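You operate a simulated robot arm through the tools that you are given. There is no shell and no other tool.

You are at the controls of a simulated robot arm. One attempt, no reset.

Task
Fit the yellow slat in seat 3 and drive every proud screw home.
Fine: the stout driver for the stout screw, the slim driver for a proud one on the red or green slat; both drivers go back in their wells.
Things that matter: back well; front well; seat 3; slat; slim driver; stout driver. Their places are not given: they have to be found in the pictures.

The check looks at the end state, three seconds after you hand in, the way a careful person would. Anything else that was tipped, shoved, dropped, spilled or broken makes it a failure.

Robot
A 6-joint arm with a two-finger gripper, fixed in place. Base frame: the origin is on the floor under the middle of its stand, x ahead of it, y to its left, z up. Units: mm, rad, N and s.
It reaches about 1572 mm from its shoulder. Its first joint turns from -2.897 to 2.897 rad. Payload 2.45 kg.
The TCP is the grasp point between the finger pads, 20 mm short of the fingertips. In the tool frame z runs along the fingers and y along their closing line. The gripper opens to 140 mm; its body begins 168 mm behind the TCP.
Orientation is told as [roll, pitch, yaw] about the base's x, y, z axes, in that order, counted from this pose: with the fingers straight down and closing along the base's y, the tool's x points along the base's -x, its y along +y and its z along -z.

Tools
- The arm moves only by the tool jog_arm. Its argument "plan" is a list of rows, each an object of numbers (a shift or turn left out is 0, a gripper value left out holds the last): "dx", "dy", "dz": the shift along the base's x, y, z in mm; "rx", "ry", "rz": the turn, a rotation vector about the base's x, y, z in rad; "jaw": the closure in counts, from 0 (fully open) to 255 (shut). In form: [{"dx": .., "dy": .., "dz": .., "rx": .., "ry": .., "rz": .., "jaw": ..}, ...]. A call has 1 to 20 rows; each row shifts and turns the commanded pose from where the row before left it. A row lasts 0.2 s, in which the tool goes at most 50 mm and 0.15 rad; a call with a longer step from one row to the next is refused whole, and so is a gripper value outside its range. Where a pose cannot be reached the arm comes as near as it can. A force on the tool above 40 N (or 10 N above the force at the start of the call, whichever is more), or a blocked arm, ends the call early, and 0.2 s more pass. The fingers move at their own pace (about 45 mm/s each) and stop on an object; they squeeze with about 29 N. The grip force told is the motor's: it shows also when the fingers shut on nothing. Time passes only in rows, and 0.2 s behind the last, so rows that do not move let the fingers close. The reply holds the time, the measured pose of the TCP, the force on the tool along the base axes, the opening and the grip force, in the units named above and with some noise, with the torque about the TCP (base axes, N m) and any sound that the robot's microphone picked up.
- Cameras (640 x 400 px; columns grow to the right, rows downward): "scene" is fixed at [401.4, -649.4, 1636.8]; the picture's right is [0.89, -0.46, 0.00], its down [-0.29, -0.56, -0.78] and it looks along [0.35, 0.69, -0.63] (base axes); focal length 326 px, centre (320, 200). "wrist" rides on the gripper at [78, 11, -209] in the tool frame; the picture's right is [-0.14, 0.99, 0.00], its down [-0.92, -0.13, -0.37] and it looks along [-0.37, -0.05, 0.93] (tool axes); focal length 280 px, centre (320, 200).
- get_image(camera): a new picture of that camera. It takes no simulated time.
- pixel_to_xyz(camera, pixels): for up to 12 pixels [column, row] of the newest picture of that camera ("zoom" is the newest enlarged one), the place [x, y, z] in the base frame of the surface seen there, good to about 3 mm. It takes no simulated time.
- inspect(camera, box): a new picture of the part [left, top, right, bottom] of that camera's present view, enlarged. It takes no simulated time.
- hand_in(): hands the job in; it is judged then, once.

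Leave the gripper open and the arm clear of the work at the hand-in unless told otherwise.

The tools are called after ">>>" by a JSON object that holds its "name" and its "arguments". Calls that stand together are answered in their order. jog_arm: Moves the arm, as the interface text tells. Its arguments: {"type":"object","properties":{"plan":{"type":"array"}},"required":["plan"]} The other tools are called the same way: get_image (camera) takes a picture; pixel_to_xyz (camera, pixels) gives the place of the surface under pixels of a picture; inspect (camera, box) takes an enlarged picture of a part of a camera's view; hand_in () hands the job in.

At the start:

```text
time: 0.0
tool_pos: [671.2, -7.4, 1235.0]
orientation: [0.0, 0.0, -0.002]
ft_force: [0.3, -0.3, 0.4]
moment: [-0.01, -0.01, 0.02]
opening: 140.2
finger_force: 0.1
```

scene: 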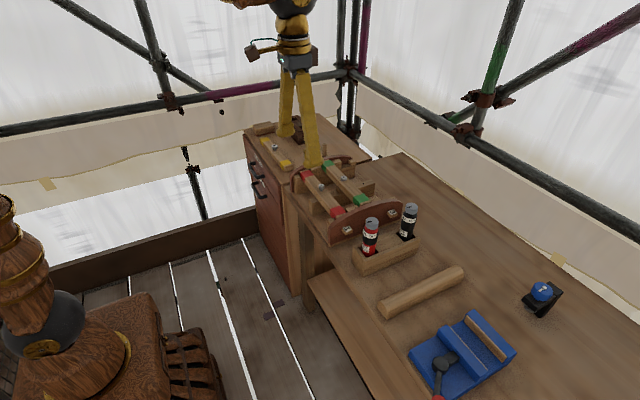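
wrist: 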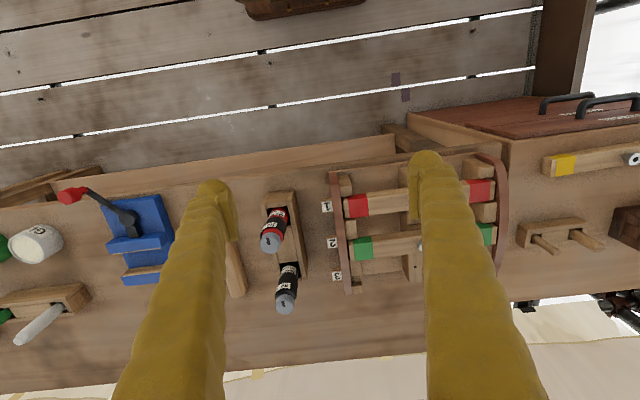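

I see the bench with the rack (red and green slats), two drivers standing in a block, and a yellow slat at the far end. I'll look closer at these areas first.

>>> {"name": "inspect", "arguments": {"camera": "scene", "box": [230, 100, 430, 225]}}

>>> {"name": "inspect", "arguments": {"camera": "scene", "box": [310, 180, 470, 280]}}

>>> {"name": "inspect", "arguments": {"camera": "wrist", "box": [320, 130, 640, 330]}}

>>> {"name": "inspect", "arguments": {"camera": "wrist", "box": [200, 150, 440, 320]}}

```text
3.20 times, centred on (330, 162) of scene
```

zoom: 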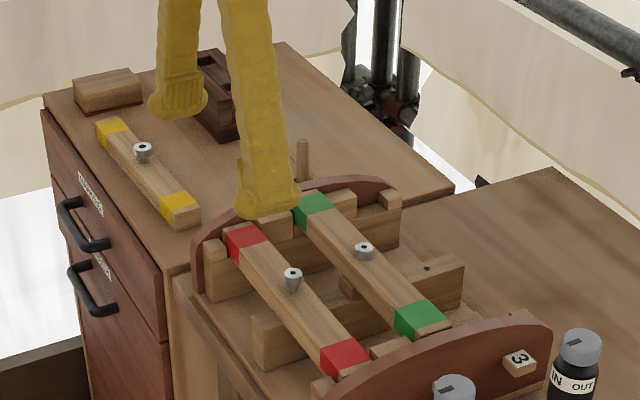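

```text
4.00 times, centred on (390, 230) of scene
```

zoom: 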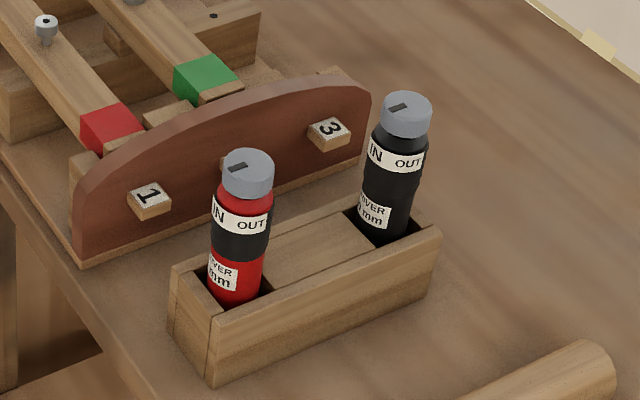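

```text
2.00 times, centred on (480, 230) of wrist
```

zoom: 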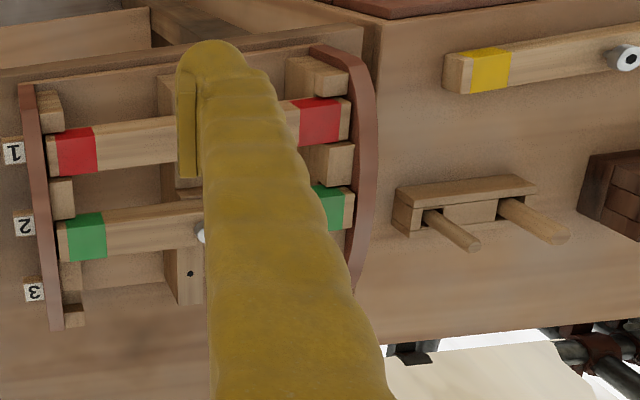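

```text
2.35 times, centred on (320, 235) of wrist
```

zoom: 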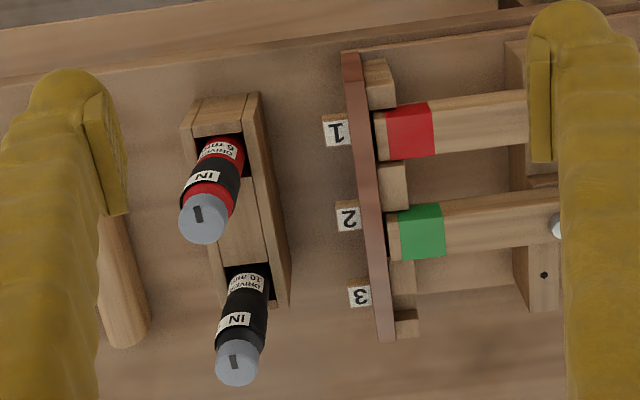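

I'll find positions: first zoom on the rack and yellow slat from the scene camera, then ask for coordinates.

>>> {"name": "inspect", "arguments": {"camera": "scene", "box": [250, 120, 410, 220]}}

```text
4.00 times, centred on (330, 170) of scene
```

zoom: 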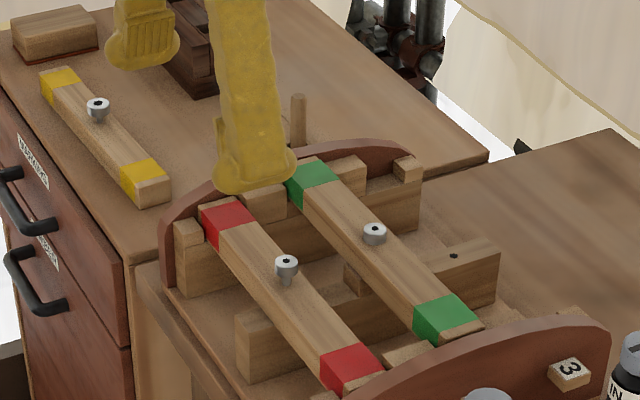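

I'll read coordinates of the yellow slat's ends and screw, the red and green screws, the pilot hole and slat ends.

>>> {"name": "pixel_to_xyz", "arguments": {"camera": "zoom", "pixels": [[60, 75], [145, 175], [98, 103], [110, 130], [286, 261], [375, 230], [453, 255], [225, 215], [350, 368], [313, 178], [445, 315], [325, 300]]}}

>>> {"name": "pixel_to_xyz", "arguments": {"camera": "scene", "pixels": [[372, 222], [410, 208], [388, 255], [440, 185], [300, 200], [277, 185], [384, 265], [418, 240], [347, 230], [401, 213]]}}

```text
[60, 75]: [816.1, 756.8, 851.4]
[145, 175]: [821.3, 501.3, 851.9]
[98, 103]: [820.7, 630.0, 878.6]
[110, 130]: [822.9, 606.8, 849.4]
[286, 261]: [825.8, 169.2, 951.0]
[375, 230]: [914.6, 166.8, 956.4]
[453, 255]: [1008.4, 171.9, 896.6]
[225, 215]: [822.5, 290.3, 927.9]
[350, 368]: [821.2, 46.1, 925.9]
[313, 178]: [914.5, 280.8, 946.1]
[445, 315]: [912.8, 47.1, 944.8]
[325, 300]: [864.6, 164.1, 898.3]
```

```text
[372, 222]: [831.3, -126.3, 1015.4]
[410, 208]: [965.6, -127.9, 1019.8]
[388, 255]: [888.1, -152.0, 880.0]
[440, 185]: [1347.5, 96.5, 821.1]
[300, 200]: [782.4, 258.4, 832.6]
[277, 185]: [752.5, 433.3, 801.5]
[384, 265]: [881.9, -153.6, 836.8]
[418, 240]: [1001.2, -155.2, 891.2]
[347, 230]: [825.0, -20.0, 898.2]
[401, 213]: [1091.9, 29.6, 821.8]
```

Slats lie along y: red at x≈822 (top z≈927), green at x≈914 (top z≈945), pilot hole for seat 3 at ≈(1008,172,897). The yellow slat is at x≈820, y≈500–757 on the cabinet. I'll move the arm over the rack for a closer look.

>>> {"name": "jog_arm", "arguments": {"plan": [{"dx": 10, "dy": 28, "dz": -20}, {"dx": 10, "dy": 28, "dz": -20}, {"dx": 10, "dy": 28, "dz": -20}, {"dx": 10, "dy": 28, "dz": -20}, {"dx": 10, "dy": 28, "dz": -20}, {"dx": 10, "dy": 28, "dz": -20}]}}

>>> {"name": "get_image", "arguments": {"camera": "wrist"}}

>>> {"name": "get_image", "arguments": {"camera": "scene"}}

```text
time: 1.4
tool_pos: [730.5, 160.2, 1112.6]
orientation: [-0.001, -0.001, -0.001]
ft_force: [0.6, 0.5, 0.5]
moment: [0.01, -0.04, 0.05]
opening: 140.0
finger_force: 0.0
```

```text
taken
```

wrist: 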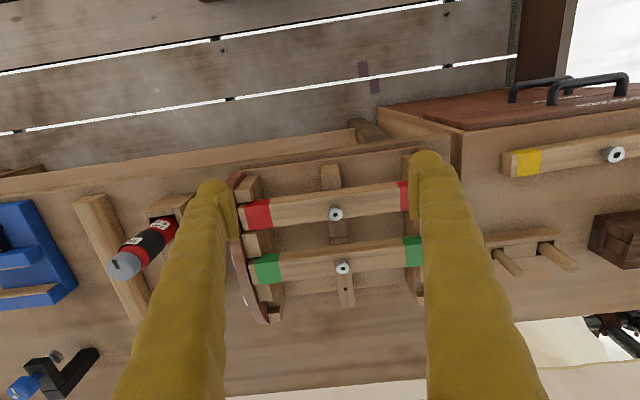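

```text
taken
```

scene: 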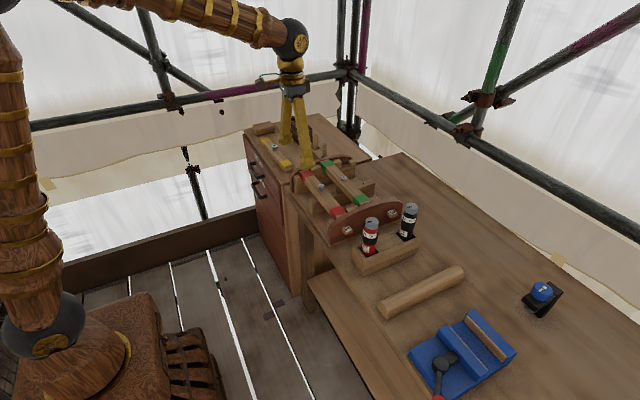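

Both rack screws are visible between the fingers at (336,214) and (342,268). I'll enlarge this region.

>>> {"name": "inspect", "arguments": {"camera": "wrist", "box": [225, 150, 433, 330]}}

>>> {"name": "inspect", "arguments": {"camera": "scene", "box": [290, 150, 394, 215]}}

```text
2.22 times, centred on (329, 240) of wrist
```

zoom: 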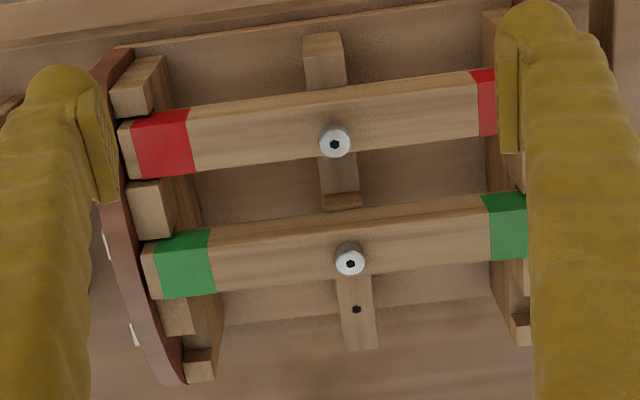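

```text
6.15 times, centred on (342, 182) of scene
```

zoom: 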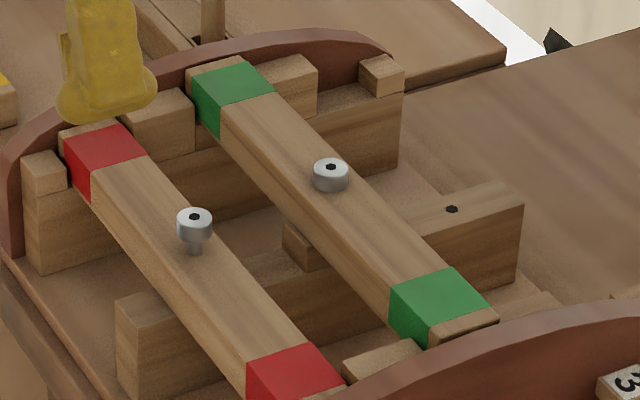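

Red's screw shows a shank beneath its head (proud); green's head appears to sit on the slat. I'll measure head tops, head undersides and slat surfaces.

>>> {"name": "pixel_to_xyz", "arguments": {"camera": "zoom", "pixels": [[194, 212], [194, 236], [194, 253], [180, 270], [331, 163], [331, 186], [331, 194], [320, 200], [452, 209], [440, 240], [490, 200], [300, 245]]}}

>>> {"name": "inspect", "arguments": {"camera": "scene", "box": [325, 165, 357, 185]}}

>>> {"name": "inspect", "arguments": {"camera": "scene", "box": [305, 175, 337, 195]}}

```text
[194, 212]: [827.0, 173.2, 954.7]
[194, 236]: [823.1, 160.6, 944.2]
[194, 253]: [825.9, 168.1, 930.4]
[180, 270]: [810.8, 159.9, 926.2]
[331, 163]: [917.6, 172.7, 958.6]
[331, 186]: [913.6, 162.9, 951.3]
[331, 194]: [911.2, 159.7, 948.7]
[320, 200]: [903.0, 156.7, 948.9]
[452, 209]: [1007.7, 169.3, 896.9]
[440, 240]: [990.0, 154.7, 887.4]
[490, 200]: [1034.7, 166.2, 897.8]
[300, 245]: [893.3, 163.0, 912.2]
```

```text
16.00 times, centred on (341, 175) of scene
```

zoom: 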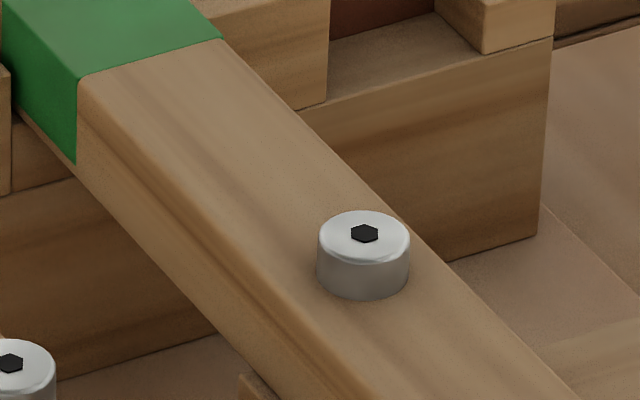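

```text
16.00 times, centred on (321, 185) of scene
```

zoom: 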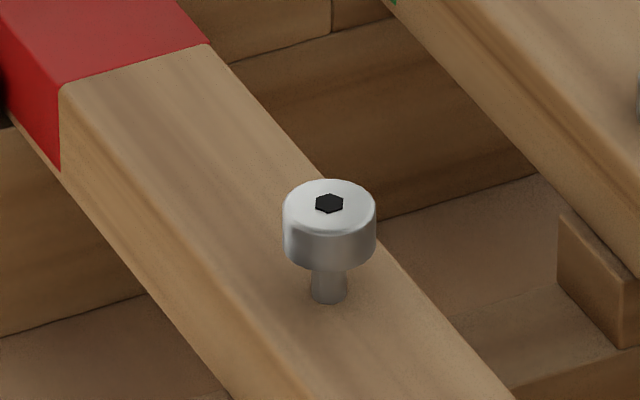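

Green is home; only red is proud, plus the yellow's own stout screw. Now I'll look closely at the drivers and their labels.

>>> {"name": "inspect", "arguments": {"camera": "scene", "box": [352, 205, 400, 265]}}

>>> {"name": "inspect", "arguments": {"camera": "scene", "box": [390, 195, 438, 255]}}

>>> {"name": "inspect", "arguments": {"camera": "wrist", "box": [90, 180, 200, 290]}}

>>> {"name": "inspect", "arguments": {"camera": "scene", "box": [245, 115, 325, 175]}}

```text
6.67 times, centred on (376, 235) of scene
```

zoom: 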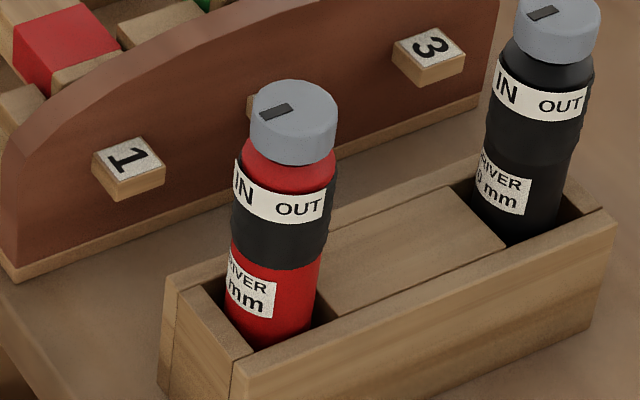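

```text
6.67 times, centred on (414, 225) of scene
```

zoom: 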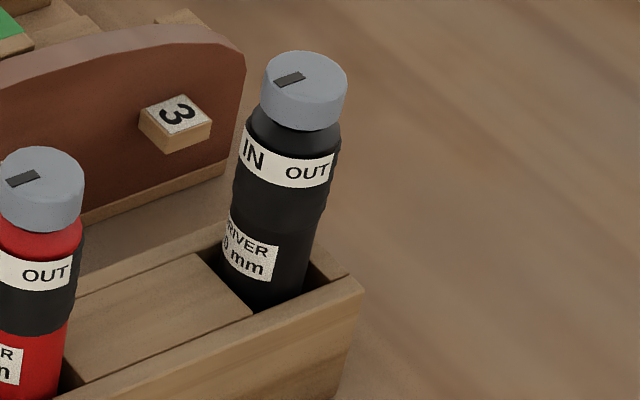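

```text
3.64 times, centred on (145, 235) of wrist
```

zoom: 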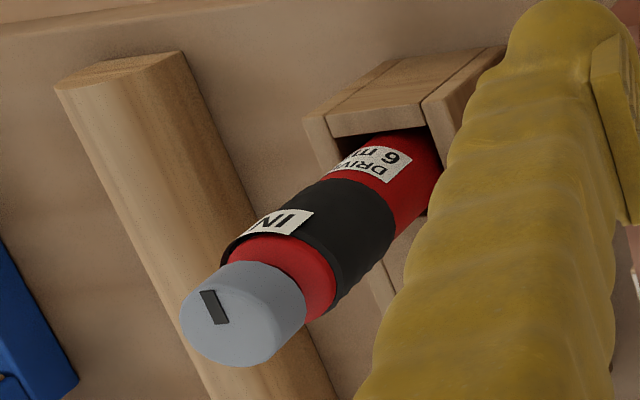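

```text
6.67 times, centred on (285, 145) of scene
```

zoom: 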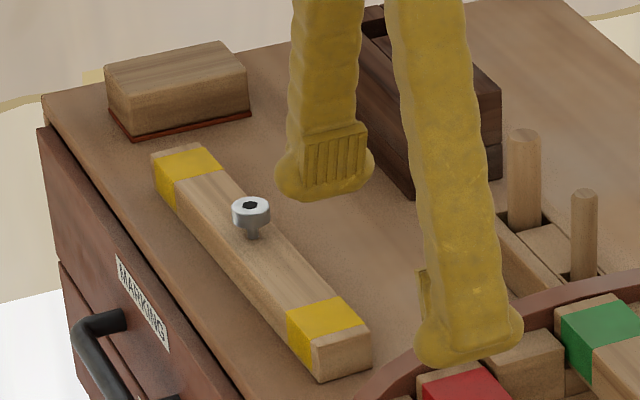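

Both selectors' dark marks point toward −x, the side carrying "IN". Red is labelled 6 mm (slim), black 10 mm (stout). Next I measure seat 3's gap between the end blocks, on both ends.

>>> {"name": "inspect", "arguments": {"camera": "scene", "box": [316, 150, 364, 180]}}

```text
13.33 times, centred on (340, 165) of scene
```

zoom: 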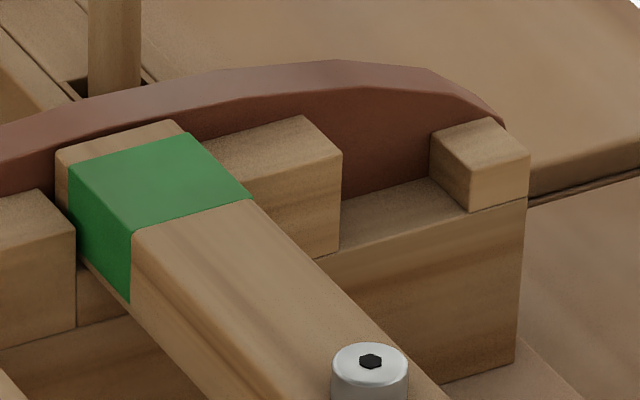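

>>> {"name": "pixel_to_xyz", "arguments": {"camera": "zoom", "pixels": [[335, 255], [338, 225], [335, 165], [440, 180], [460, 200], [435, 145], [480, 130], [400, 210], [520, 195], [290, 130], [395, 175], [470, 170]]}}

>>> {"name": "inspect", "arguments": {"camera": "scene", "box": [318, 170, 418, 240]}}

```text
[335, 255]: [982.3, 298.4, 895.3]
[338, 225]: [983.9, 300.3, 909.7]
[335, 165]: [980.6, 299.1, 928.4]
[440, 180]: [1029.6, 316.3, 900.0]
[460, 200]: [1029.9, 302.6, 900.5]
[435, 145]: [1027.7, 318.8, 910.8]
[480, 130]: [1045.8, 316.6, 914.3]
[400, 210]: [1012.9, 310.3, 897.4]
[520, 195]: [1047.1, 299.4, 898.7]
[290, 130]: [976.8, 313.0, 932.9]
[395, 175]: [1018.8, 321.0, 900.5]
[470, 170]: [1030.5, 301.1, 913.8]
```

```text
5.71 times, centred on (368, 205) of scene
```

zoom: 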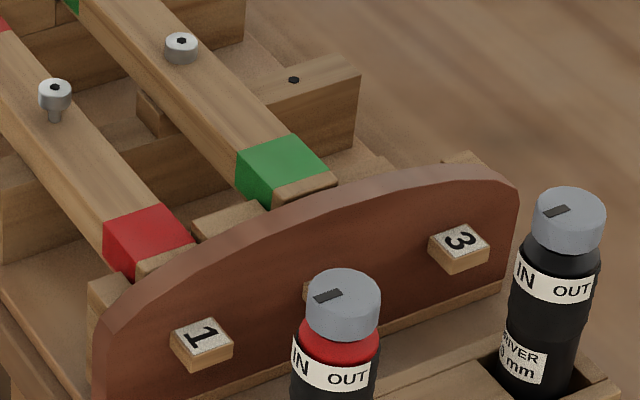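

Seat 3's floor is z≈897 between x≈982 and 1030, y up to ≈320. Now I'll swing over the cabinet to view the yellow slat from above.

>>> {"name": "jog_arm", "arguments": {"plan": [{"dx": 9, "dy": 40, "dz": 5}, {"dx": 9, "dy": 40, "dz": 5}, {"dx": 9, "dy": 40, "dz": 0}, {"dx": 9, "dy": 40, "dz": 0}, {"dx": 9, "dy": 40, "dz": 0}, {"dx": 9, "dy": 40, "dz": 0}, {"dx": 9, "dy": 40, "dz": 0}, {"dx": 9, "dy": 40, "dz": 0}, {"dx": 9, "dy": 40, "dz": 0}, {"dx": 9, "dy": 40, "dz": 0}]}}

>>> {"name": "get_image", "arguments": {"camera": "wrist"}}

>>> {"name": "inspect", "arguments": {"camera": "scene", "box": [280, 140, 420, 240]}}

```text
time: 3.6
tool_pos: [818.3, 562.5, 1124.9]
orientation: [0.001, 0.0, -0.002]
ft_force: [-0.1, 0.3, 0.1]
moment: [0.01, 0.0, -0.01]
opening: 140.0
finger_force: 0.2
```

```text
taken
```

wrist: 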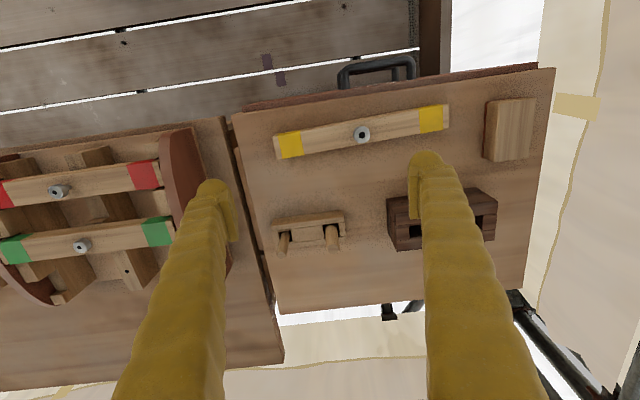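

```text
4.00 times, centred on (350, 190) of scene
```

zoom: 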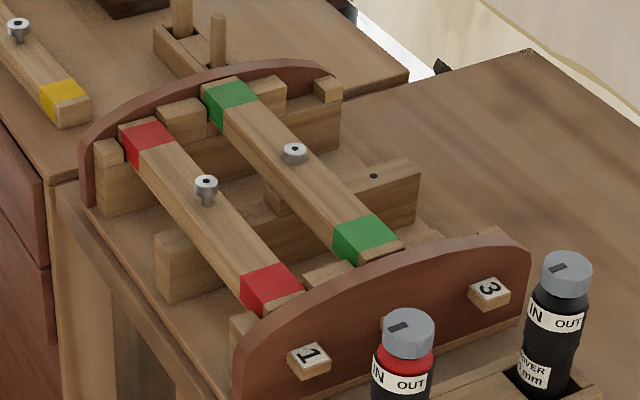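

The yellow slat is fully visible in the wrist view. I'll enlarge it and measure its ends, edges and screw.

>>> {"name": "inspect", "arguments": {"camera": "wrist", "box": [260, 85, 460, 175]}}

```text
3.20 times, centred on (360, 130) of wrist
```

zoom: 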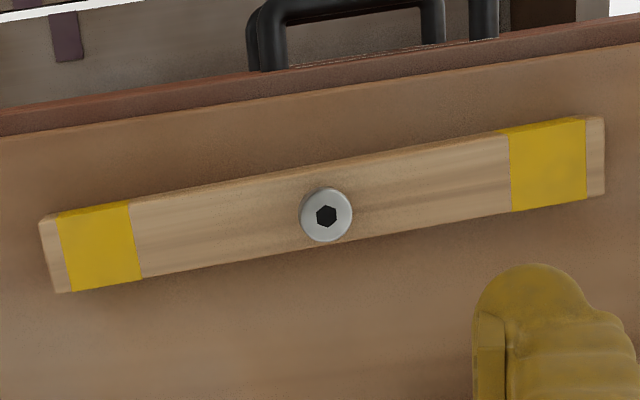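

>>> {"name": "pixel_to_xyz", "arguments": {"camera": "zoom", "pixels": [[45, 225], [60, 288], [600, 122], [600, 188], [327, 215], [140, 205], [150, 272], [500, 140], [505, 205], [250, 300], [400, 280], [320, 130]]}}

>>> {"name": "pixel_to_xyz", "arguments": {"camera": "wrist", "pixels": [[125, 271], [133, 288], [10, 262], [58, 191], [82, 246], [160, 175], [158, 160], [172, 222], [175, 240], [60, 297], [150, 150], [120, 250]]}}

```text
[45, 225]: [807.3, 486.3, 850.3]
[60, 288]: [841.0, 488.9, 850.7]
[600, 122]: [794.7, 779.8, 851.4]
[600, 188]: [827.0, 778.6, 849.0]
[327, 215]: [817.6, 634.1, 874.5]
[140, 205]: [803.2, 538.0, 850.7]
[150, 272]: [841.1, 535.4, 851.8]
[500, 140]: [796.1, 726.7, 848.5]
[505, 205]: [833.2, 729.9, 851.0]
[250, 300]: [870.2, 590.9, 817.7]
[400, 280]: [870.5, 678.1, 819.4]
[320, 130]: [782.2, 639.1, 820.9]
```

```text
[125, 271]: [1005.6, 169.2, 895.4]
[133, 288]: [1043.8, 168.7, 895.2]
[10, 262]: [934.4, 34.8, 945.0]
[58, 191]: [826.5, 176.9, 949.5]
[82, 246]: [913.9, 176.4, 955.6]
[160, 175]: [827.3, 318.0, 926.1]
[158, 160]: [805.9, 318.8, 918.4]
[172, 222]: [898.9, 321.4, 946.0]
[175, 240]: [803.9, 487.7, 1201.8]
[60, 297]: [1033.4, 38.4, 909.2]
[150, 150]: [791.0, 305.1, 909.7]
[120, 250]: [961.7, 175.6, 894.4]
```

The yellow slat: centre ≈(818,633), length ≈296, width ≈38–40, thickness ≈30 (cabinet top z≈820, slat top ≈850), yawed ≈0.039 rad; its screw is in the middle. I'll move above it and turn the gripper by −1.532 rad so the fingers close across it.

>>> {"name": "jog_arm", "arguments": {"plan": [{"dy": 6.4, "dz": -8, "rz": -0.1393}, {"dy": 6.4, "dz": -8, "rz": -0.1393}, {"dy": 6.4, "dz": -8, "rz": -0.1393}, {"dy": 6.4, "dz": -8, "rz": -0.1393}, {"dy": 6.4, "dz": -8, "rz": -0.1393}, {"dy": 6.4, "dz": -8, "rz": -0.1393}, {"dy": 6.4, "dz": -8, "rz": -0.1393}, {"dy": 6.4, "dz": -8, "rz": -0.1393}, {"dy": 6.4, "dz": -8, "rz": -0.1393}, {"dy": 6.4, "dz": -8, "rz": -0.1393}, {"dy": 6.5, "dz": -8, "rz": -0.139}]}}

>>> {"name": "get_image", "arguments": {"camera": "wrist"}}

>>> {"name": "get_image", "arguments": {"camera": "scene"}}

```text
time: 6.0
tool_pos: [819.7, 632.7, 1038.4]
orientation: [0.0, -0.001, -1.536]
ft_force: [-0.2, -0.8, -1.0]
moment: [0.01, 0.0, -0.02]
opening: 139.9
finger_force: 0.0
```

```text
taken
```

wrist: 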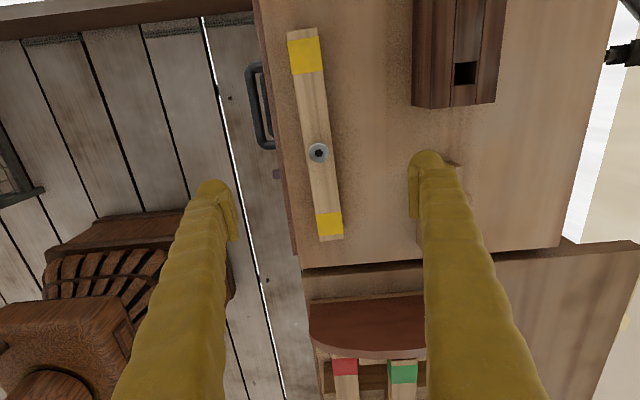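

```text
taken
```

scene: 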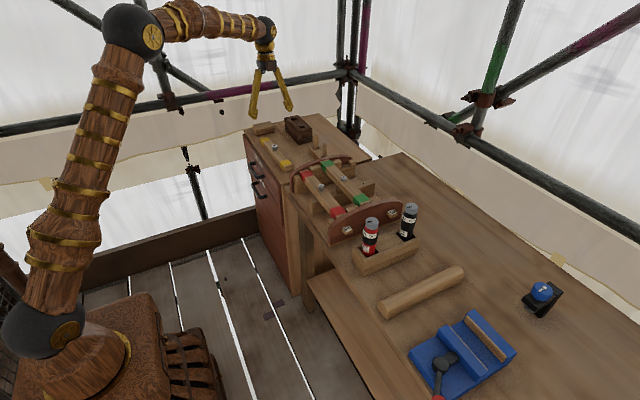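

Rotation fine. I'll measure the slat and nearby objects again in this view to get the descent clearances.

>>> {"name": "pixel_to_xyz", "arguments": {"camera": "wrist", "pixels": [[318, 153], [305, 120], [329, 120], [313, 195], [337, 195], [320, 238], [342, 236], [288, 32], [318, 32], [415, 105], [455, 170], [400, 200]]}}

>>> {"name": "inspect", "arguments": {"camera": "scene", "box": [240, 60, 340, 180]}}

```text
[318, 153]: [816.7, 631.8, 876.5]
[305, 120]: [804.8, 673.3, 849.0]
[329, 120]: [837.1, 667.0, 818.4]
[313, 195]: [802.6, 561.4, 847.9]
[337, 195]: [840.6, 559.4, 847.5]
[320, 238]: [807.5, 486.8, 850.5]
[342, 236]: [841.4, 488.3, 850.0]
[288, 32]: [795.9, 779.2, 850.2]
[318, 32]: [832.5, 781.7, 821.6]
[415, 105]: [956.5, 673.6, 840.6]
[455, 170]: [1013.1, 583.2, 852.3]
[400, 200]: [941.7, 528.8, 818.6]
```

```text
3.33 times, centred on (290, 120) of scene
```

zoom: 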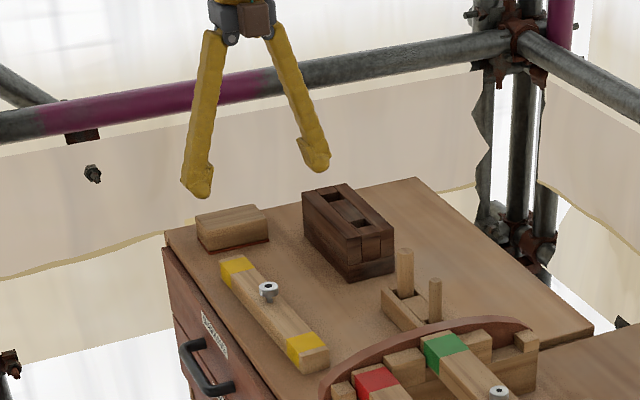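

Clearances are fine (other items at x≥940). I'll descend to z≈900 with the jaw half closed and check how the fingertips sit.

>>> {"name": "jog_arm", "arguments": {"plan": [{"dz": -35, "jaw": 110}, {"dz": -35, "jaw": 110}, {"dz": -35, "jaw": 110}, {"dz": -30, "jaw": 110}, {"jaw": 110}, {"jaw": 110}]}}

>>> {"name": "get_image", "arguments": {"camera": "wrist"}}

>>> {"name": "inspect", "arguments": {"camera": "scene", "box": [240, 60, 340, 180]}}

```text
time: 7.4
tool_pos: [817.6, 632.8, 904.0]
orientation: [0.0, -0.001, -1.534]
ft_force: [0.0, 0.1, -0.6]
moment: [0.01, -0.01, -0.04]
opening: 79.7
finger_force: 0.0
```

```text
taken
```

wrist: 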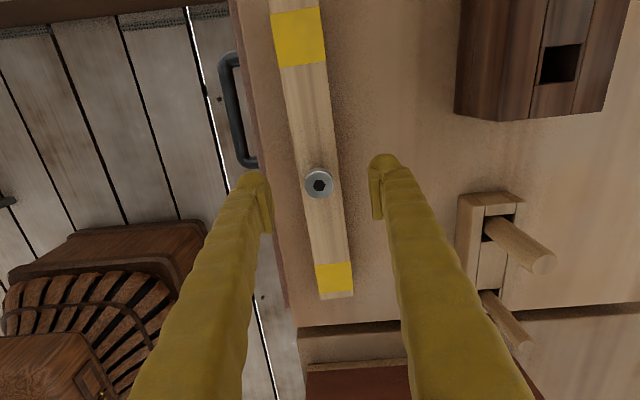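

```text
3.33 times, centred on (290, 120) of scene
```

zoom: 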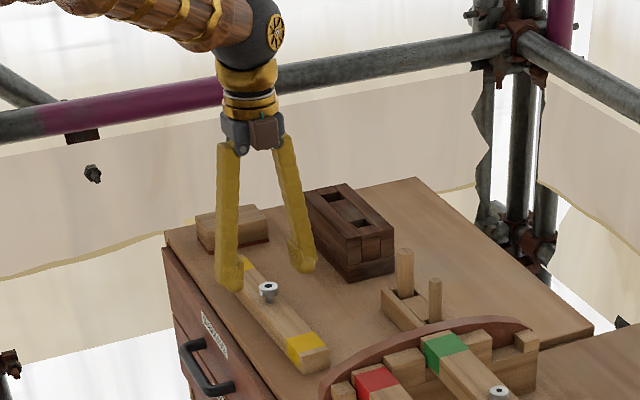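

I'll measure the fingertip surface positions from the wrist view.

>>> {"name": "pixel_to_xyz", "arguments": {"camera": "wrist", "pixels": [[252, 178], [268, 205], [270, 230], [383, 158], [375, 175], [375, 215], [240, 185], [398, 170]]}}

>>> {"name": "inspect", "arguments": {"camera": "wrist", "box": [220, 140, 420, 300]}}

```text
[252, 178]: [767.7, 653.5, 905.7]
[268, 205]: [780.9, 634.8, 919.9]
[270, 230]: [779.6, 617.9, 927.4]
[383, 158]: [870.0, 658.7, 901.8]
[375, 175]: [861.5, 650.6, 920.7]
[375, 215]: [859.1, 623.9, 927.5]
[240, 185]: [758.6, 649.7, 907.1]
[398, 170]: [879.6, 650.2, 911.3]
```

```text
2.50 times, centred on (320, 220) of wrist
```

zoom: 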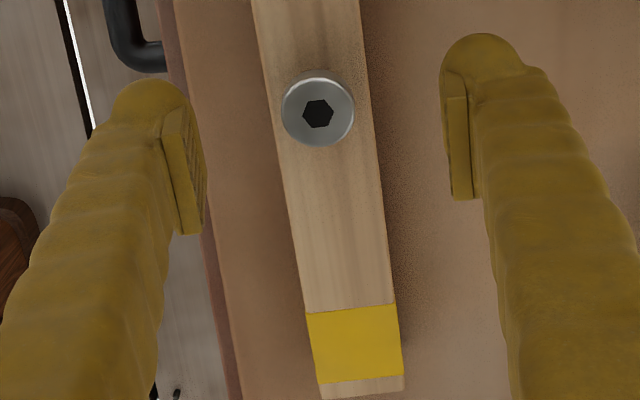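

Pads are at x≈780 and 860, centred on the slat. I'll descend to TCP z≈846 (tips ≈826, above the cabinet top at 820) and close.

>>> {"name": "jog_arm", "arguments": {"plan": [{"dx": 0.5, "dz": -20, "jaw": 110}, {"dz": -20, "jaw": 110}, {"dz": -10, "jaw": 110}, {"dz": -7, "jaw": 110}, {"jaw": 110}]}}

>>> {"name": "inspect", "arguments": {"camera": "scene", "box": [250, 90, 330, 180]}}

```text
time: 8.6
tool_pos: [822.8, 631.7, 846.8]
orientation: [0.001, -0.001, -1.534]
ft_force: [0.1, -0.1, -0.9]
moment: [0.01, 0.02, 0.04]
opening: 79.7
finger_force: 0.0
```

```text
4.44 times, centred on (290, 135) of scene
```

zoom: 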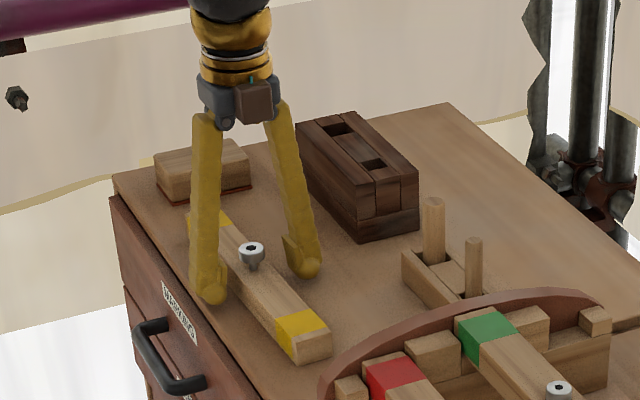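

No contact force. I'll re-read the pose while holding still, then close.

>>> {"name": "jog_arm", "arguments": {"plan": [{"jaw": 110}]}}

>>> {"name": "get_image", "arguments": {"camera": "wrist"}}

```text
time: 9.0
tool_pos: [820.8, 631.3, 847.0]
orientation: [0.001, 0.0, -1.533]
ft_force: [-0.2, -0.4, -0.5]
moment: [0.05, -0.01, 0.0]
opening: 79.5
finger_force: 0.1
```

```text
taken
```

wrist: 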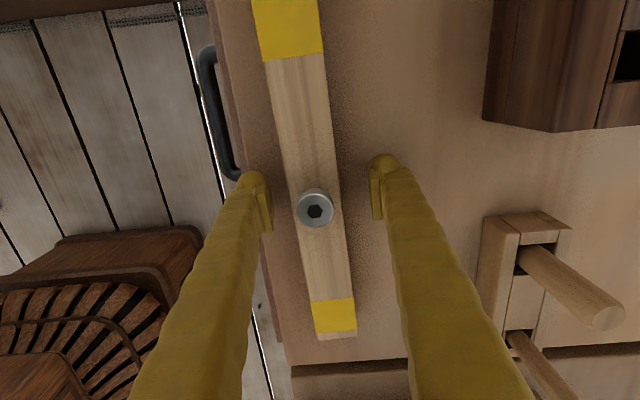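

Shift −1.5 mm in x to centre, then close on the slat.

>>> {"name": "jog_arm", "arguments": {"plan": [{"dx": -1.5, "jaw": 110}, {"jaw": 255}, {"jaw": 255}, {"jaw": 255}, {"jaw": 255}, {"jaw": 255}]}}

>>> {"name": "get_image", "arguments": {"camera": "wrist"}}

```text
time: 10.4
tool_pos: [820.0, 631.7, 845.5]
orientation: [-0.001, 0.0, -1.533]
ft_force: [-0.2, -0.1, 0.3]
moment: [0.02, -0.01, 0.11]
opening: 38.9
finger_force: 28.3
```

```text
taken
```

wrist: 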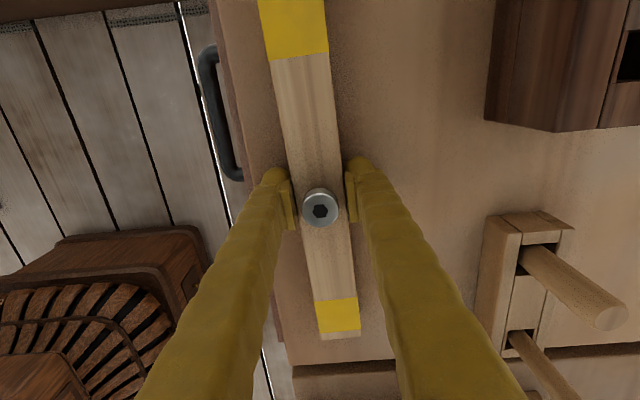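

Gripped at 38.9 mm with 28 N. Lifting straight up 200 mm.

>>> {"name": "jog_arm", "arguments": {"plan": [{"dz": 8}, {"dz": 16}, {"dz": 24}, {"dz": 30}, {"dz": 30}, {"dz": 30}, {"dz": 30}, {"dz": 22}, {"dz": 10}, {}]}}

>>> {"name": "get_image", "arguments": {"camera": "wrist"}}

>>> {"name": "get_image", "arguments": {"camera": "scene"}}

```text
time: 12.6
tool_pos: [818.5, 631.7, 1046.3]
orientation: [0.0, 0.0, -1.534]
ft_force: [-1.1, -0.6, -2.2]
moment: [-0.03, 0.02, 0.0]
opening: 38.9
finger_force: 29.2
```

```text
taken
```

wrist: 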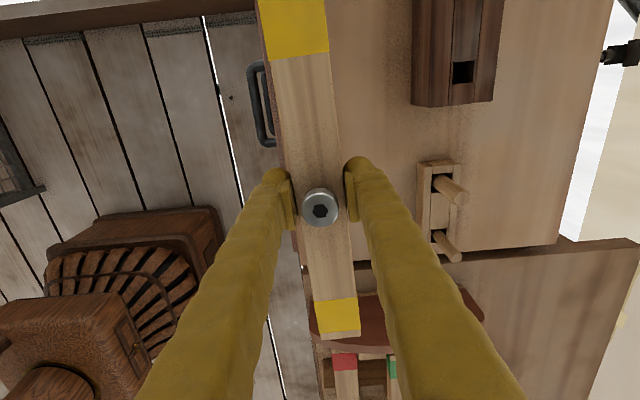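

```text
taken
```

scene: 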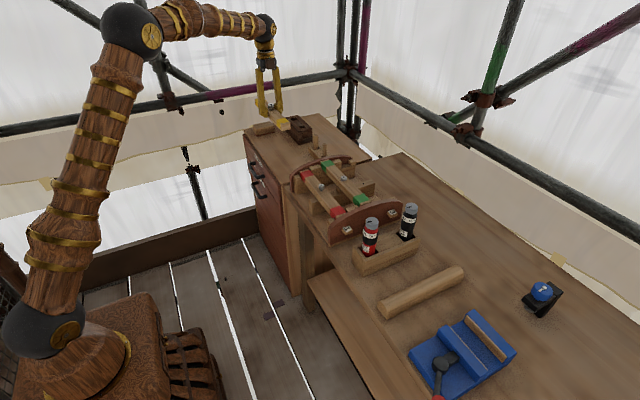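

Slat is held firmly. Now carry it over seat 3, turning by −0.037 rad so it lies along y.

>>> {"name": "jog_arm", "arguments": {"plan": [{"dx": 6, "dy": -15, "dz": 5, "rz": -0.0025}, {"dx": 12, "dy": -30, "dz": 5, "rz": -0.0025}, {"dx": 14, "dy": -34, "dz": 2, "rz": -0.0025}, {"dx": 14, "dy": -34, "dz": 0, "rz": -0.0025}, {"dx": 14, "dy": -34, "dz": 0, "rz": -0.0025}, {"dx": 14, "dy": -34, "dz": 0, "rz": -0.0025}, {"dx": 14, "dy": -34, "dz": 0, "rz": -0.0025}, {"dx": 14, "dy": -34, "dz": 0, "rz": -0.0025}, {"dx": 14, "dy": -34, "dz": 0, "rz": -0.0025}, {"dx": 14, "dy": -34, "dz": 0, "rz": -0.0025}, {"dx": 14, "dy": -34, "dz": 0, "rz": -0.0025}, {"dx": 14, "dy": -34, "dz": 0, "rz": -0.0025}, {"dx": 14, "dy": -34, "dz": 0, "rz": -0.0025}, {"dx": 12, "dy": -30, "dz": 0, "rz": -0.0025}, {"dx": 3.5, "dy": -11, "dz": 0, "rz": -0.0025}, {}]}}

>>> {"name": "get_image", "arguments": {"camera": "wrist"}}

>>> {"name": "get_image", "arguments": {"camera": "scene"}}

```text
time: 16.0
tool_pos: [1006.1, 170.4, 1057.9]
orientation: [-0.001, -0.001, -1.57]
ft_force: [0.6, -0.5, -2.6]
moment: [-0.03, 0.02, -0.01]
opening: 38.9
finger_force: 29.2
```

```text
taken
```

wrist: 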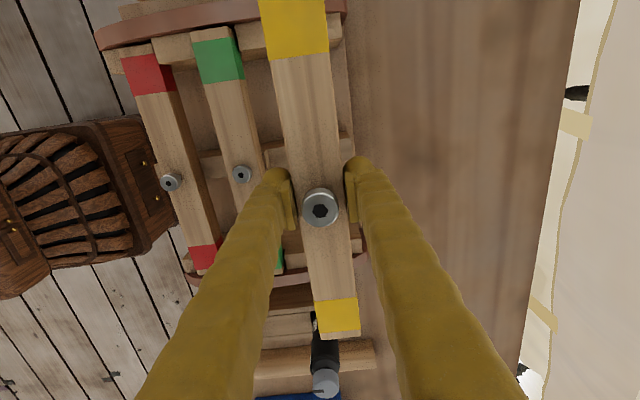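

```text
taken
```

scene: 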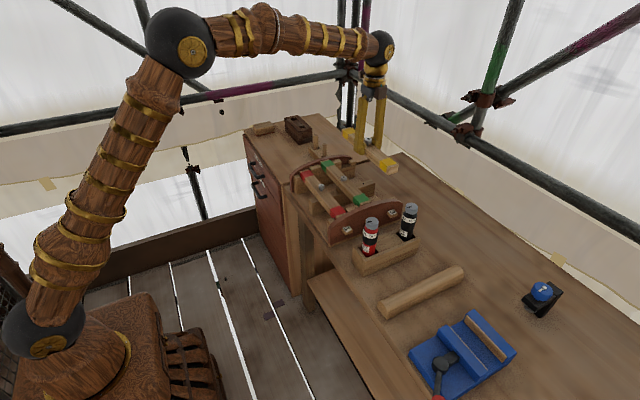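

Now over seat 3. I'll measure the slat's ends and edges in hand, and the plates and blocks in view.

>>> {"name": "pixel_to_xyz", "arguments": {"camera": "wrist", "pixels": [[322, 335], [358, 331], [300, 120], [338, 120], [268, 40], [325, 40], [320, 195], [320, 335], [345, 334], [310, 240], [348, 240], [320, 210]]}}

>>> {"name": "inspect", "arguments": {"camera": "wrist", "box": [80, 0, 380, 150]}}

>>> {"name": "inspect", "arguments": {"camera": "wrist", "box": [260, 210, 400, 390]}}

```text
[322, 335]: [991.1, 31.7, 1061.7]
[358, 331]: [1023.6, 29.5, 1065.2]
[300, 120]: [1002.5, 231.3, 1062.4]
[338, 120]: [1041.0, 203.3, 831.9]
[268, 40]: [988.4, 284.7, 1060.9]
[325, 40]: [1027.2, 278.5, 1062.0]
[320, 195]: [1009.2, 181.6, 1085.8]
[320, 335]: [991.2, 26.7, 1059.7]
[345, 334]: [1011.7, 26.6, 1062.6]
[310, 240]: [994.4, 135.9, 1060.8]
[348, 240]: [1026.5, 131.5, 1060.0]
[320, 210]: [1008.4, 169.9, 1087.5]
```

```text
2.13 times, centred on (230, 75) of wrist
```

zoom: 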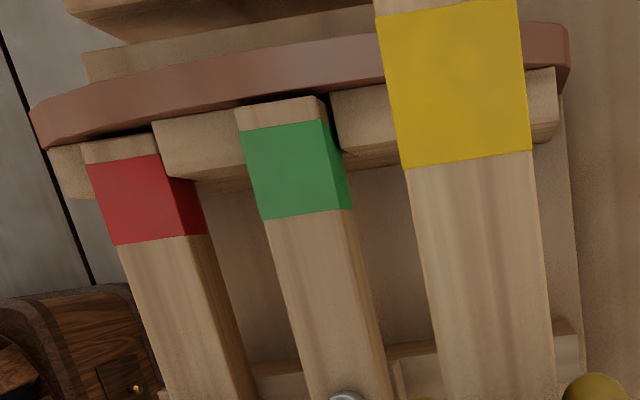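

```text
2.22 times, centred on (330, 300) of wrist
```

zoom: 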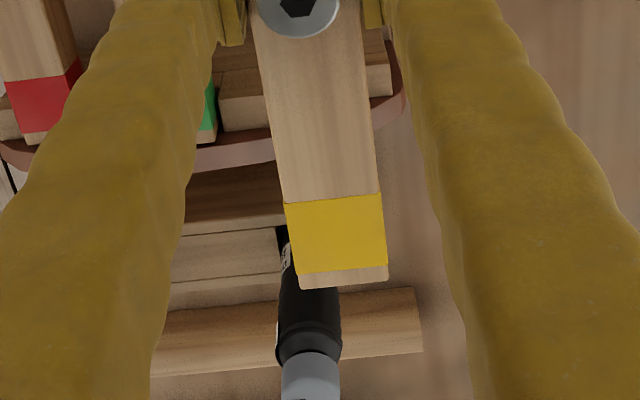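

I'll measure the red and green slat ends and plates' inner faces for the correct y placement.

>>> {"name": "pixel_to_xyz", "arguments": {"camera": "wrist", "pixels": [[136, 50], [138, 54], [148, 47], [211, 30], [225, 28], [200, 45], [176, 33], [206, 271], [200, 273], [280, 268], [300, 268], [236, 275]]}}

>>> {"name": "inspect", "arguments": {"camera": "scene", "box": [310, 130, 430, 230]}}

```text
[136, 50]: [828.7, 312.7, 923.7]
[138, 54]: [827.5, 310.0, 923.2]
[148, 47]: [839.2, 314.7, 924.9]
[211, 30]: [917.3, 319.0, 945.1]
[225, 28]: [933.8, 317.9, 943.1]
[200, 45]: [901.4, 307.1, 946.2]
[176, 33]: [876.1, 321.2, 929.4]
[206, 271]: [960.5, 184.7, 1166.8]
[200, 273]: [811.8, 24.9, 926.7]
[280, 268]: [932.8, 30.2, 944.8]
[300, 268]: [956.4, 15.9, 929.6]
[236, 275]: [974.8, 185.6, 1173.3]
```

```text
4.00 times, centred on (370, 180) of scene
```

zoom: 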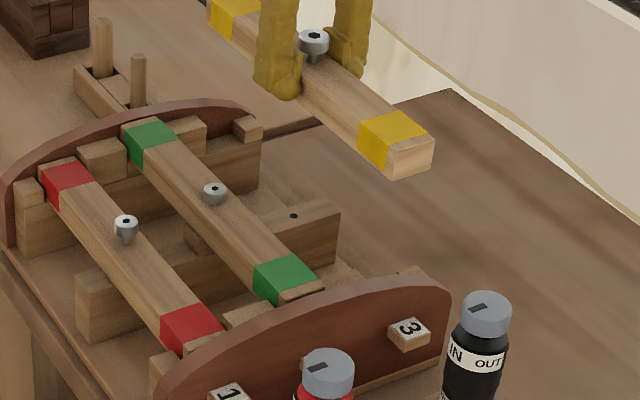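

>>> {"name": "pixel_to_xyz", "arguments": {"camera": "zoom", "pixels": [[218, 125], [228, 128], [222, 140], [225, 108], [100, 128], [70, 148], [293, 215], [300, 285], [240, 312], [405, 285], [430, 290], [375, 285]]}}

>>> {"name": "pixel_to_xyz", "arguments": {"camera": "wrist", "pixels": [[355, 245], [360, 250], [363, 258], [300, 262], [300, 272], [300, 276], [300, 283], [290, 262], [296, 255], [360, 240], [285, 280], [305, 276]]}}

```text
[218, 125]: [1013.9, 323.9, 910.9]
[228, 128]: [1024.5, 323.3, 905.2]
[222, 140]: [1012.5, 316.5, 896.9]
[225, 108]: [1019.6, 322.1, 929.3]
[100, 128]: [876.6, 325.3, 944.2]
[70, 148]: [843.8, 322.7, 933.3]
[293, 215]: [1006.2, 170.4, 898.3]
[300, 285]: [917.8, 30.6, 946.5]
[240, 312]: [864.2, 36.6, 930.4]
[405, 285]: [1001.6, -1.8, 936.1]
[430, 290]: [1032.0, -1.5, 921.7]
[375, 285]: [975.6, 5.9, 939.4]
```

```text
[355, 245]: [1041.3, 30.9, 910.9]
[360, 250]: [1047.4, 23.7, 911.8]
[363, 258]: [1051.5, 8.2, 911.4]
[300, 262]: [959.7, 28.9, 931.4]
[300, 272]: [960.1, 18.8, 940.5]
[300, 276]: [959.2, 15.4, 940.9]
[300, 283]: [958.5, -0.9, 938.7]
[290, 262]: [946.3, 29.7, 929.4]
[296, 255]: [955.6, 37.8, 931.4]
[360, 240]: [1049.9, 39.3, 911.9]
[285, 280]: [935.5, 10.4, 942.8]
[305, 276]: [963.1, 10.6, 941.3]
```

Plates' inner faces are at y≈19 and ≈323 (centre 171), pilot hole ≈(1007,170.5), seat gap centre x≈1006. The slat in hand is centred at ≈(1007.5,170.5). I'll lower it 115 mm first and check.

>>> {"name": "jog_arm", "arguments": {"plan": [{"dx": -0.5, "dz": -15}, {"dz": -20}, {"dz": -20}, {"dz": -20}, {"dz": -15}, {"dz": -10}, {"dz": -5}, {}]}}

>>> {"name": "get_image", "arguments": {"camera": "wrist"}}

>>> {"name": "inspect", "arguments": {"camera": "scene", "box": [310, 140, 430, 230]}}

```text
time: 17.8
tool_pos: [1005.8, 172.9, 953.0]
orientation: [0.0, 0.0, -1.571]
ft_force: [-0.6, 0.4, -1.6]
moment: [-0.02, -0.01, 0.0]
opening: 38.8
finger_force: 29.2
```

```text
taken
```

wrist: 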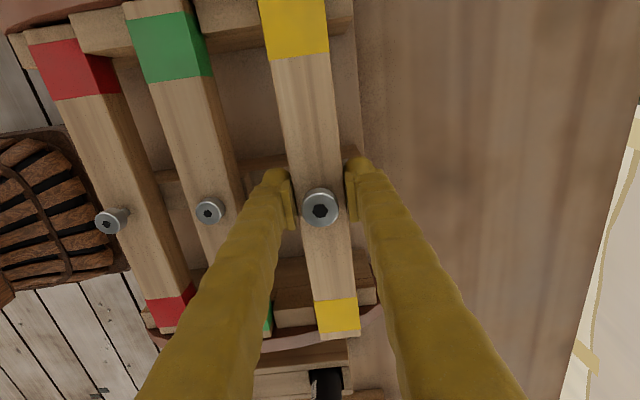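

```text
4.44 times, centred on (370, 185) of scene
```

zoom: 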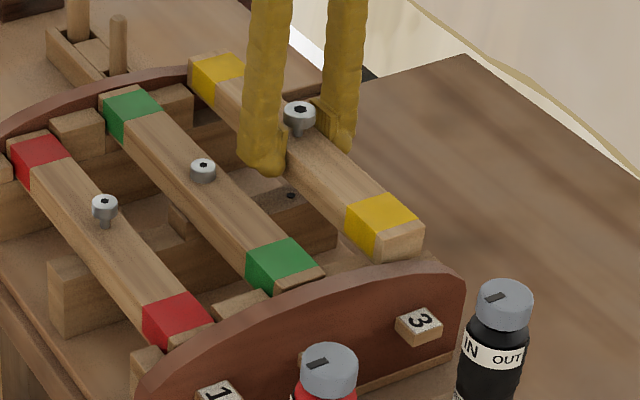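

I'll enlarge the near end in the wrist view to check clearance to the near plate and blocks.

>>> {"name": "inspect", "arguments": {"camera": "wrist", "box": [260, 270, 400, 360]}}

>>> {"name": "inspect", "arguments": {"camera": "scene", "box": [335, 145, 385, 180]}}

```text
4.44 times, centred on (330, 315) of wrist
```

zoom: 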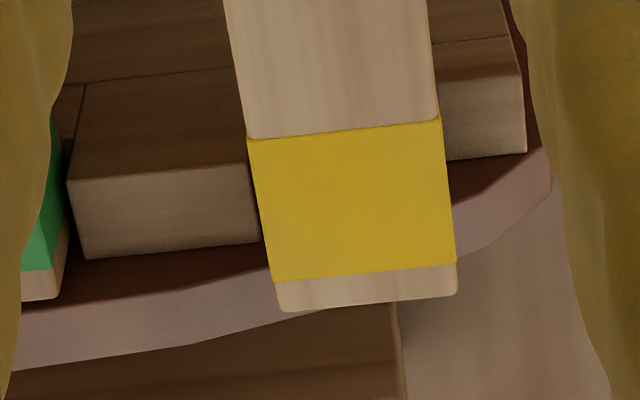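

```text
11.43 times, centred on (360, 162) of scene
```

zoom: 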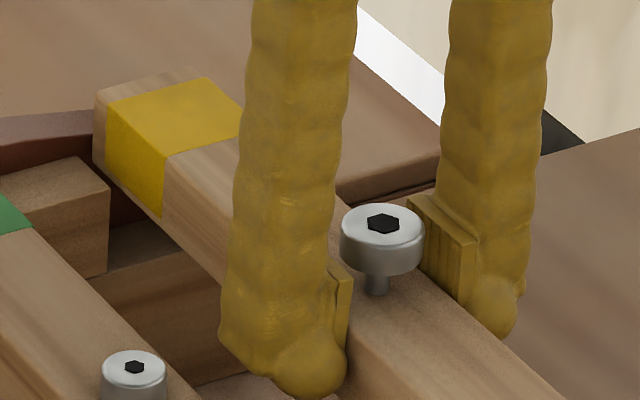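

>>> {"name": "pixel_to_xyz", "arguments": {"camera": "wrist", "pixels": [[335, 337], [350, 336], [325, 338], [275, 335], [280, 322], [320, 315], [355, 315], [362, 300], [318, 315], [375, 300], [270, 328], [320, 208]]}}

>>> {"name": "pixel_to_xyz", "arguments": {"camera": "zoom", "pixels": [[97, 95], [98, 150], [150, 80], [105, 170], [108, 230], [140, 250], [385, 223], [160, 200]]}}

```text
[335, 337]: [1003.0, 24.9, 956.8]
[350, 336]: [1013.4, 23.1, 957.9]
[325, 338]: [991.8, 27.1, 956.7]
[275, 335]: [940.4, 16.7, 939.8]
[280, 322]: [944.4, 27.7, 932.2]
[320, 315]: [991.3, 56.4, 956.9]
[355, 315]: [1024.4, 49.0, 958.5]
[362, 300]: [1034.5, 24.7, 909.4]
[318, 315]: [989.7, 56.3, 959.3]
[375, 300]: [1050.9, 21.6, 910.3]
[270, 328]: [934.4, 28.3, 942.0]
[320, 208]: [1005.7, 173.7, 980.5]
```

```text
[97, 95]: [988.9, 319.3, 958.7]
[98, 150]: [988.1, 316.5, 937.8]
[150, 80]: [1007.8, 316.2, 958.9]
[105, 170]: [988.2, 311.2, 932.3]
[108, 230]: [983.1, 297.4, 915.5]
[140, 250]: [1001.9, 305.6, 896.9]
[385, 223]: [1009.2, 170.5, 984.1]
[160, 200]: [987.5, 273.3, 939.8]
```

Ends at y≈23.5 and 319, edges x≈988–1026: centred in seat 3 (982–1030 × 19–323). Lowering slowly the last ~30 mm.

>>> {"name": "jog_arm", "arguments": {"plan": [{"dz": -8}, {"dz": -8}, {"dz": -5}, {"dz": -3}, {"dz": -2}, {"dz": -1}, {}]}}

>>> {"name": "inspect", "arguments": {"camera": "scene", "box": [310, 140, 430, 230]}}

```text
time: 19.4
tool_pos: [1006.8, 171.9, 925.4]
orientation: [-0.001, -0.001, -1.571]
ft_force: [-0.3, 0.3, -1.4]
moment: [-0.01, 0.03, 0.01]
opening: 38.7
finger_force: 28.3
```

```text
4.44 times, centred on (370, 185) of scene
```

zoom: 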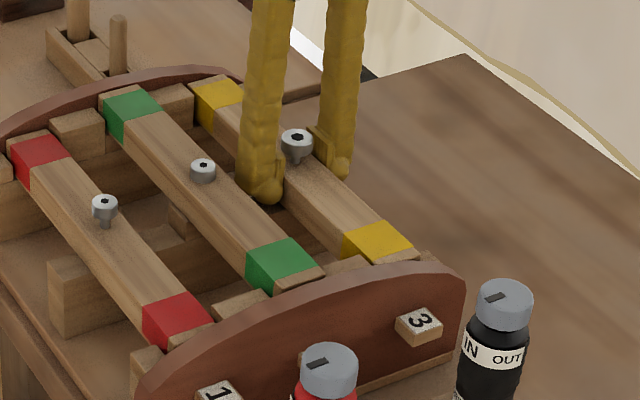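

Nearly seated, no contact force yet. Continue down in 1 mm steps watching force.

>>> {"name": "jog_arm", "arguments": {"plan": [{"dz": -1}, {"dz": -1}, {}]}}

```text
time: 20.2
tool_pos: [1006.9, 170.6, 922.9]
orientation: [0.0, -0.001, -1.571]
ft_force: [0.4, 0.0, -2.2]
moment: [0.01, 0.0, 0.01]
opening: 38.9
finger_force: 29.0
```

>>> {"name": "jog_arm", "arguments": {"plan": [{"dz": -1}, {"dz": -0.7}, {}]}}

>>> {"name": "inspect", "arguments": {"camera": "scene", "box": [335, 145, 385, 180]}}

```text
time: 21.0
tool_pos: [1006.7, 171.9, 922.7]
orientation: [0.0, 0.001, -1.572]
ft_force: [0.5, -0.2, -1.0]
moment: [0.02, -0.04, 0.0]
opening: 38.6
finger_force: 28.7
```

```text
11.43 times, centred on (360, 162) of scene
```

zoom: 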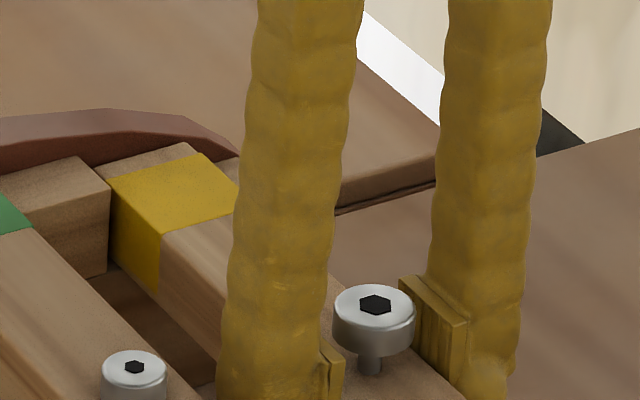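

>>> {"name": "jog_arm", "arguments": {"plan": [{"dz": -0.7}, {"dz": -0.7}, {}]}}

>>> {"name": "pixel_to_xyz", "arguments": {"camera": "zoom", "pixels": [[170, 190], [190, 250], [150, 265], [115, 215], [145, 340], [165, 350], [375, 304], [330, 385], [200, 180]]}}

```text
time: 21.8
tool_pos: [1007.7, 170.5, 920.5]
orientation: [-0.001, 0.0, -1.571]
ft_force: [-0.4, -2.7, 7.5]
moment: [-0.01, 0.0, -0.02]
opening: 38.7
finger_force: 29.0
```

```text
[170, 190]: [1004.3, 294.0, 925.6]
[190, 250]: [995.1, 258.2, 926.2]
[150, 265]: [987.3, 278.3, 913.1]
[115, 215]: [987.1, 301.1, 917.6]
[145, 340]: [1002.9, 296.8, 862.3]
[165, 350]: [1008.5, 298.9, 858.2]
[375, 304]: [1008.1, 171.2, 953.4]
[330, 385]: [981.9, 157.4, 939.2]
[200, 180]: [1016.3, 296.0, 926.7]
```

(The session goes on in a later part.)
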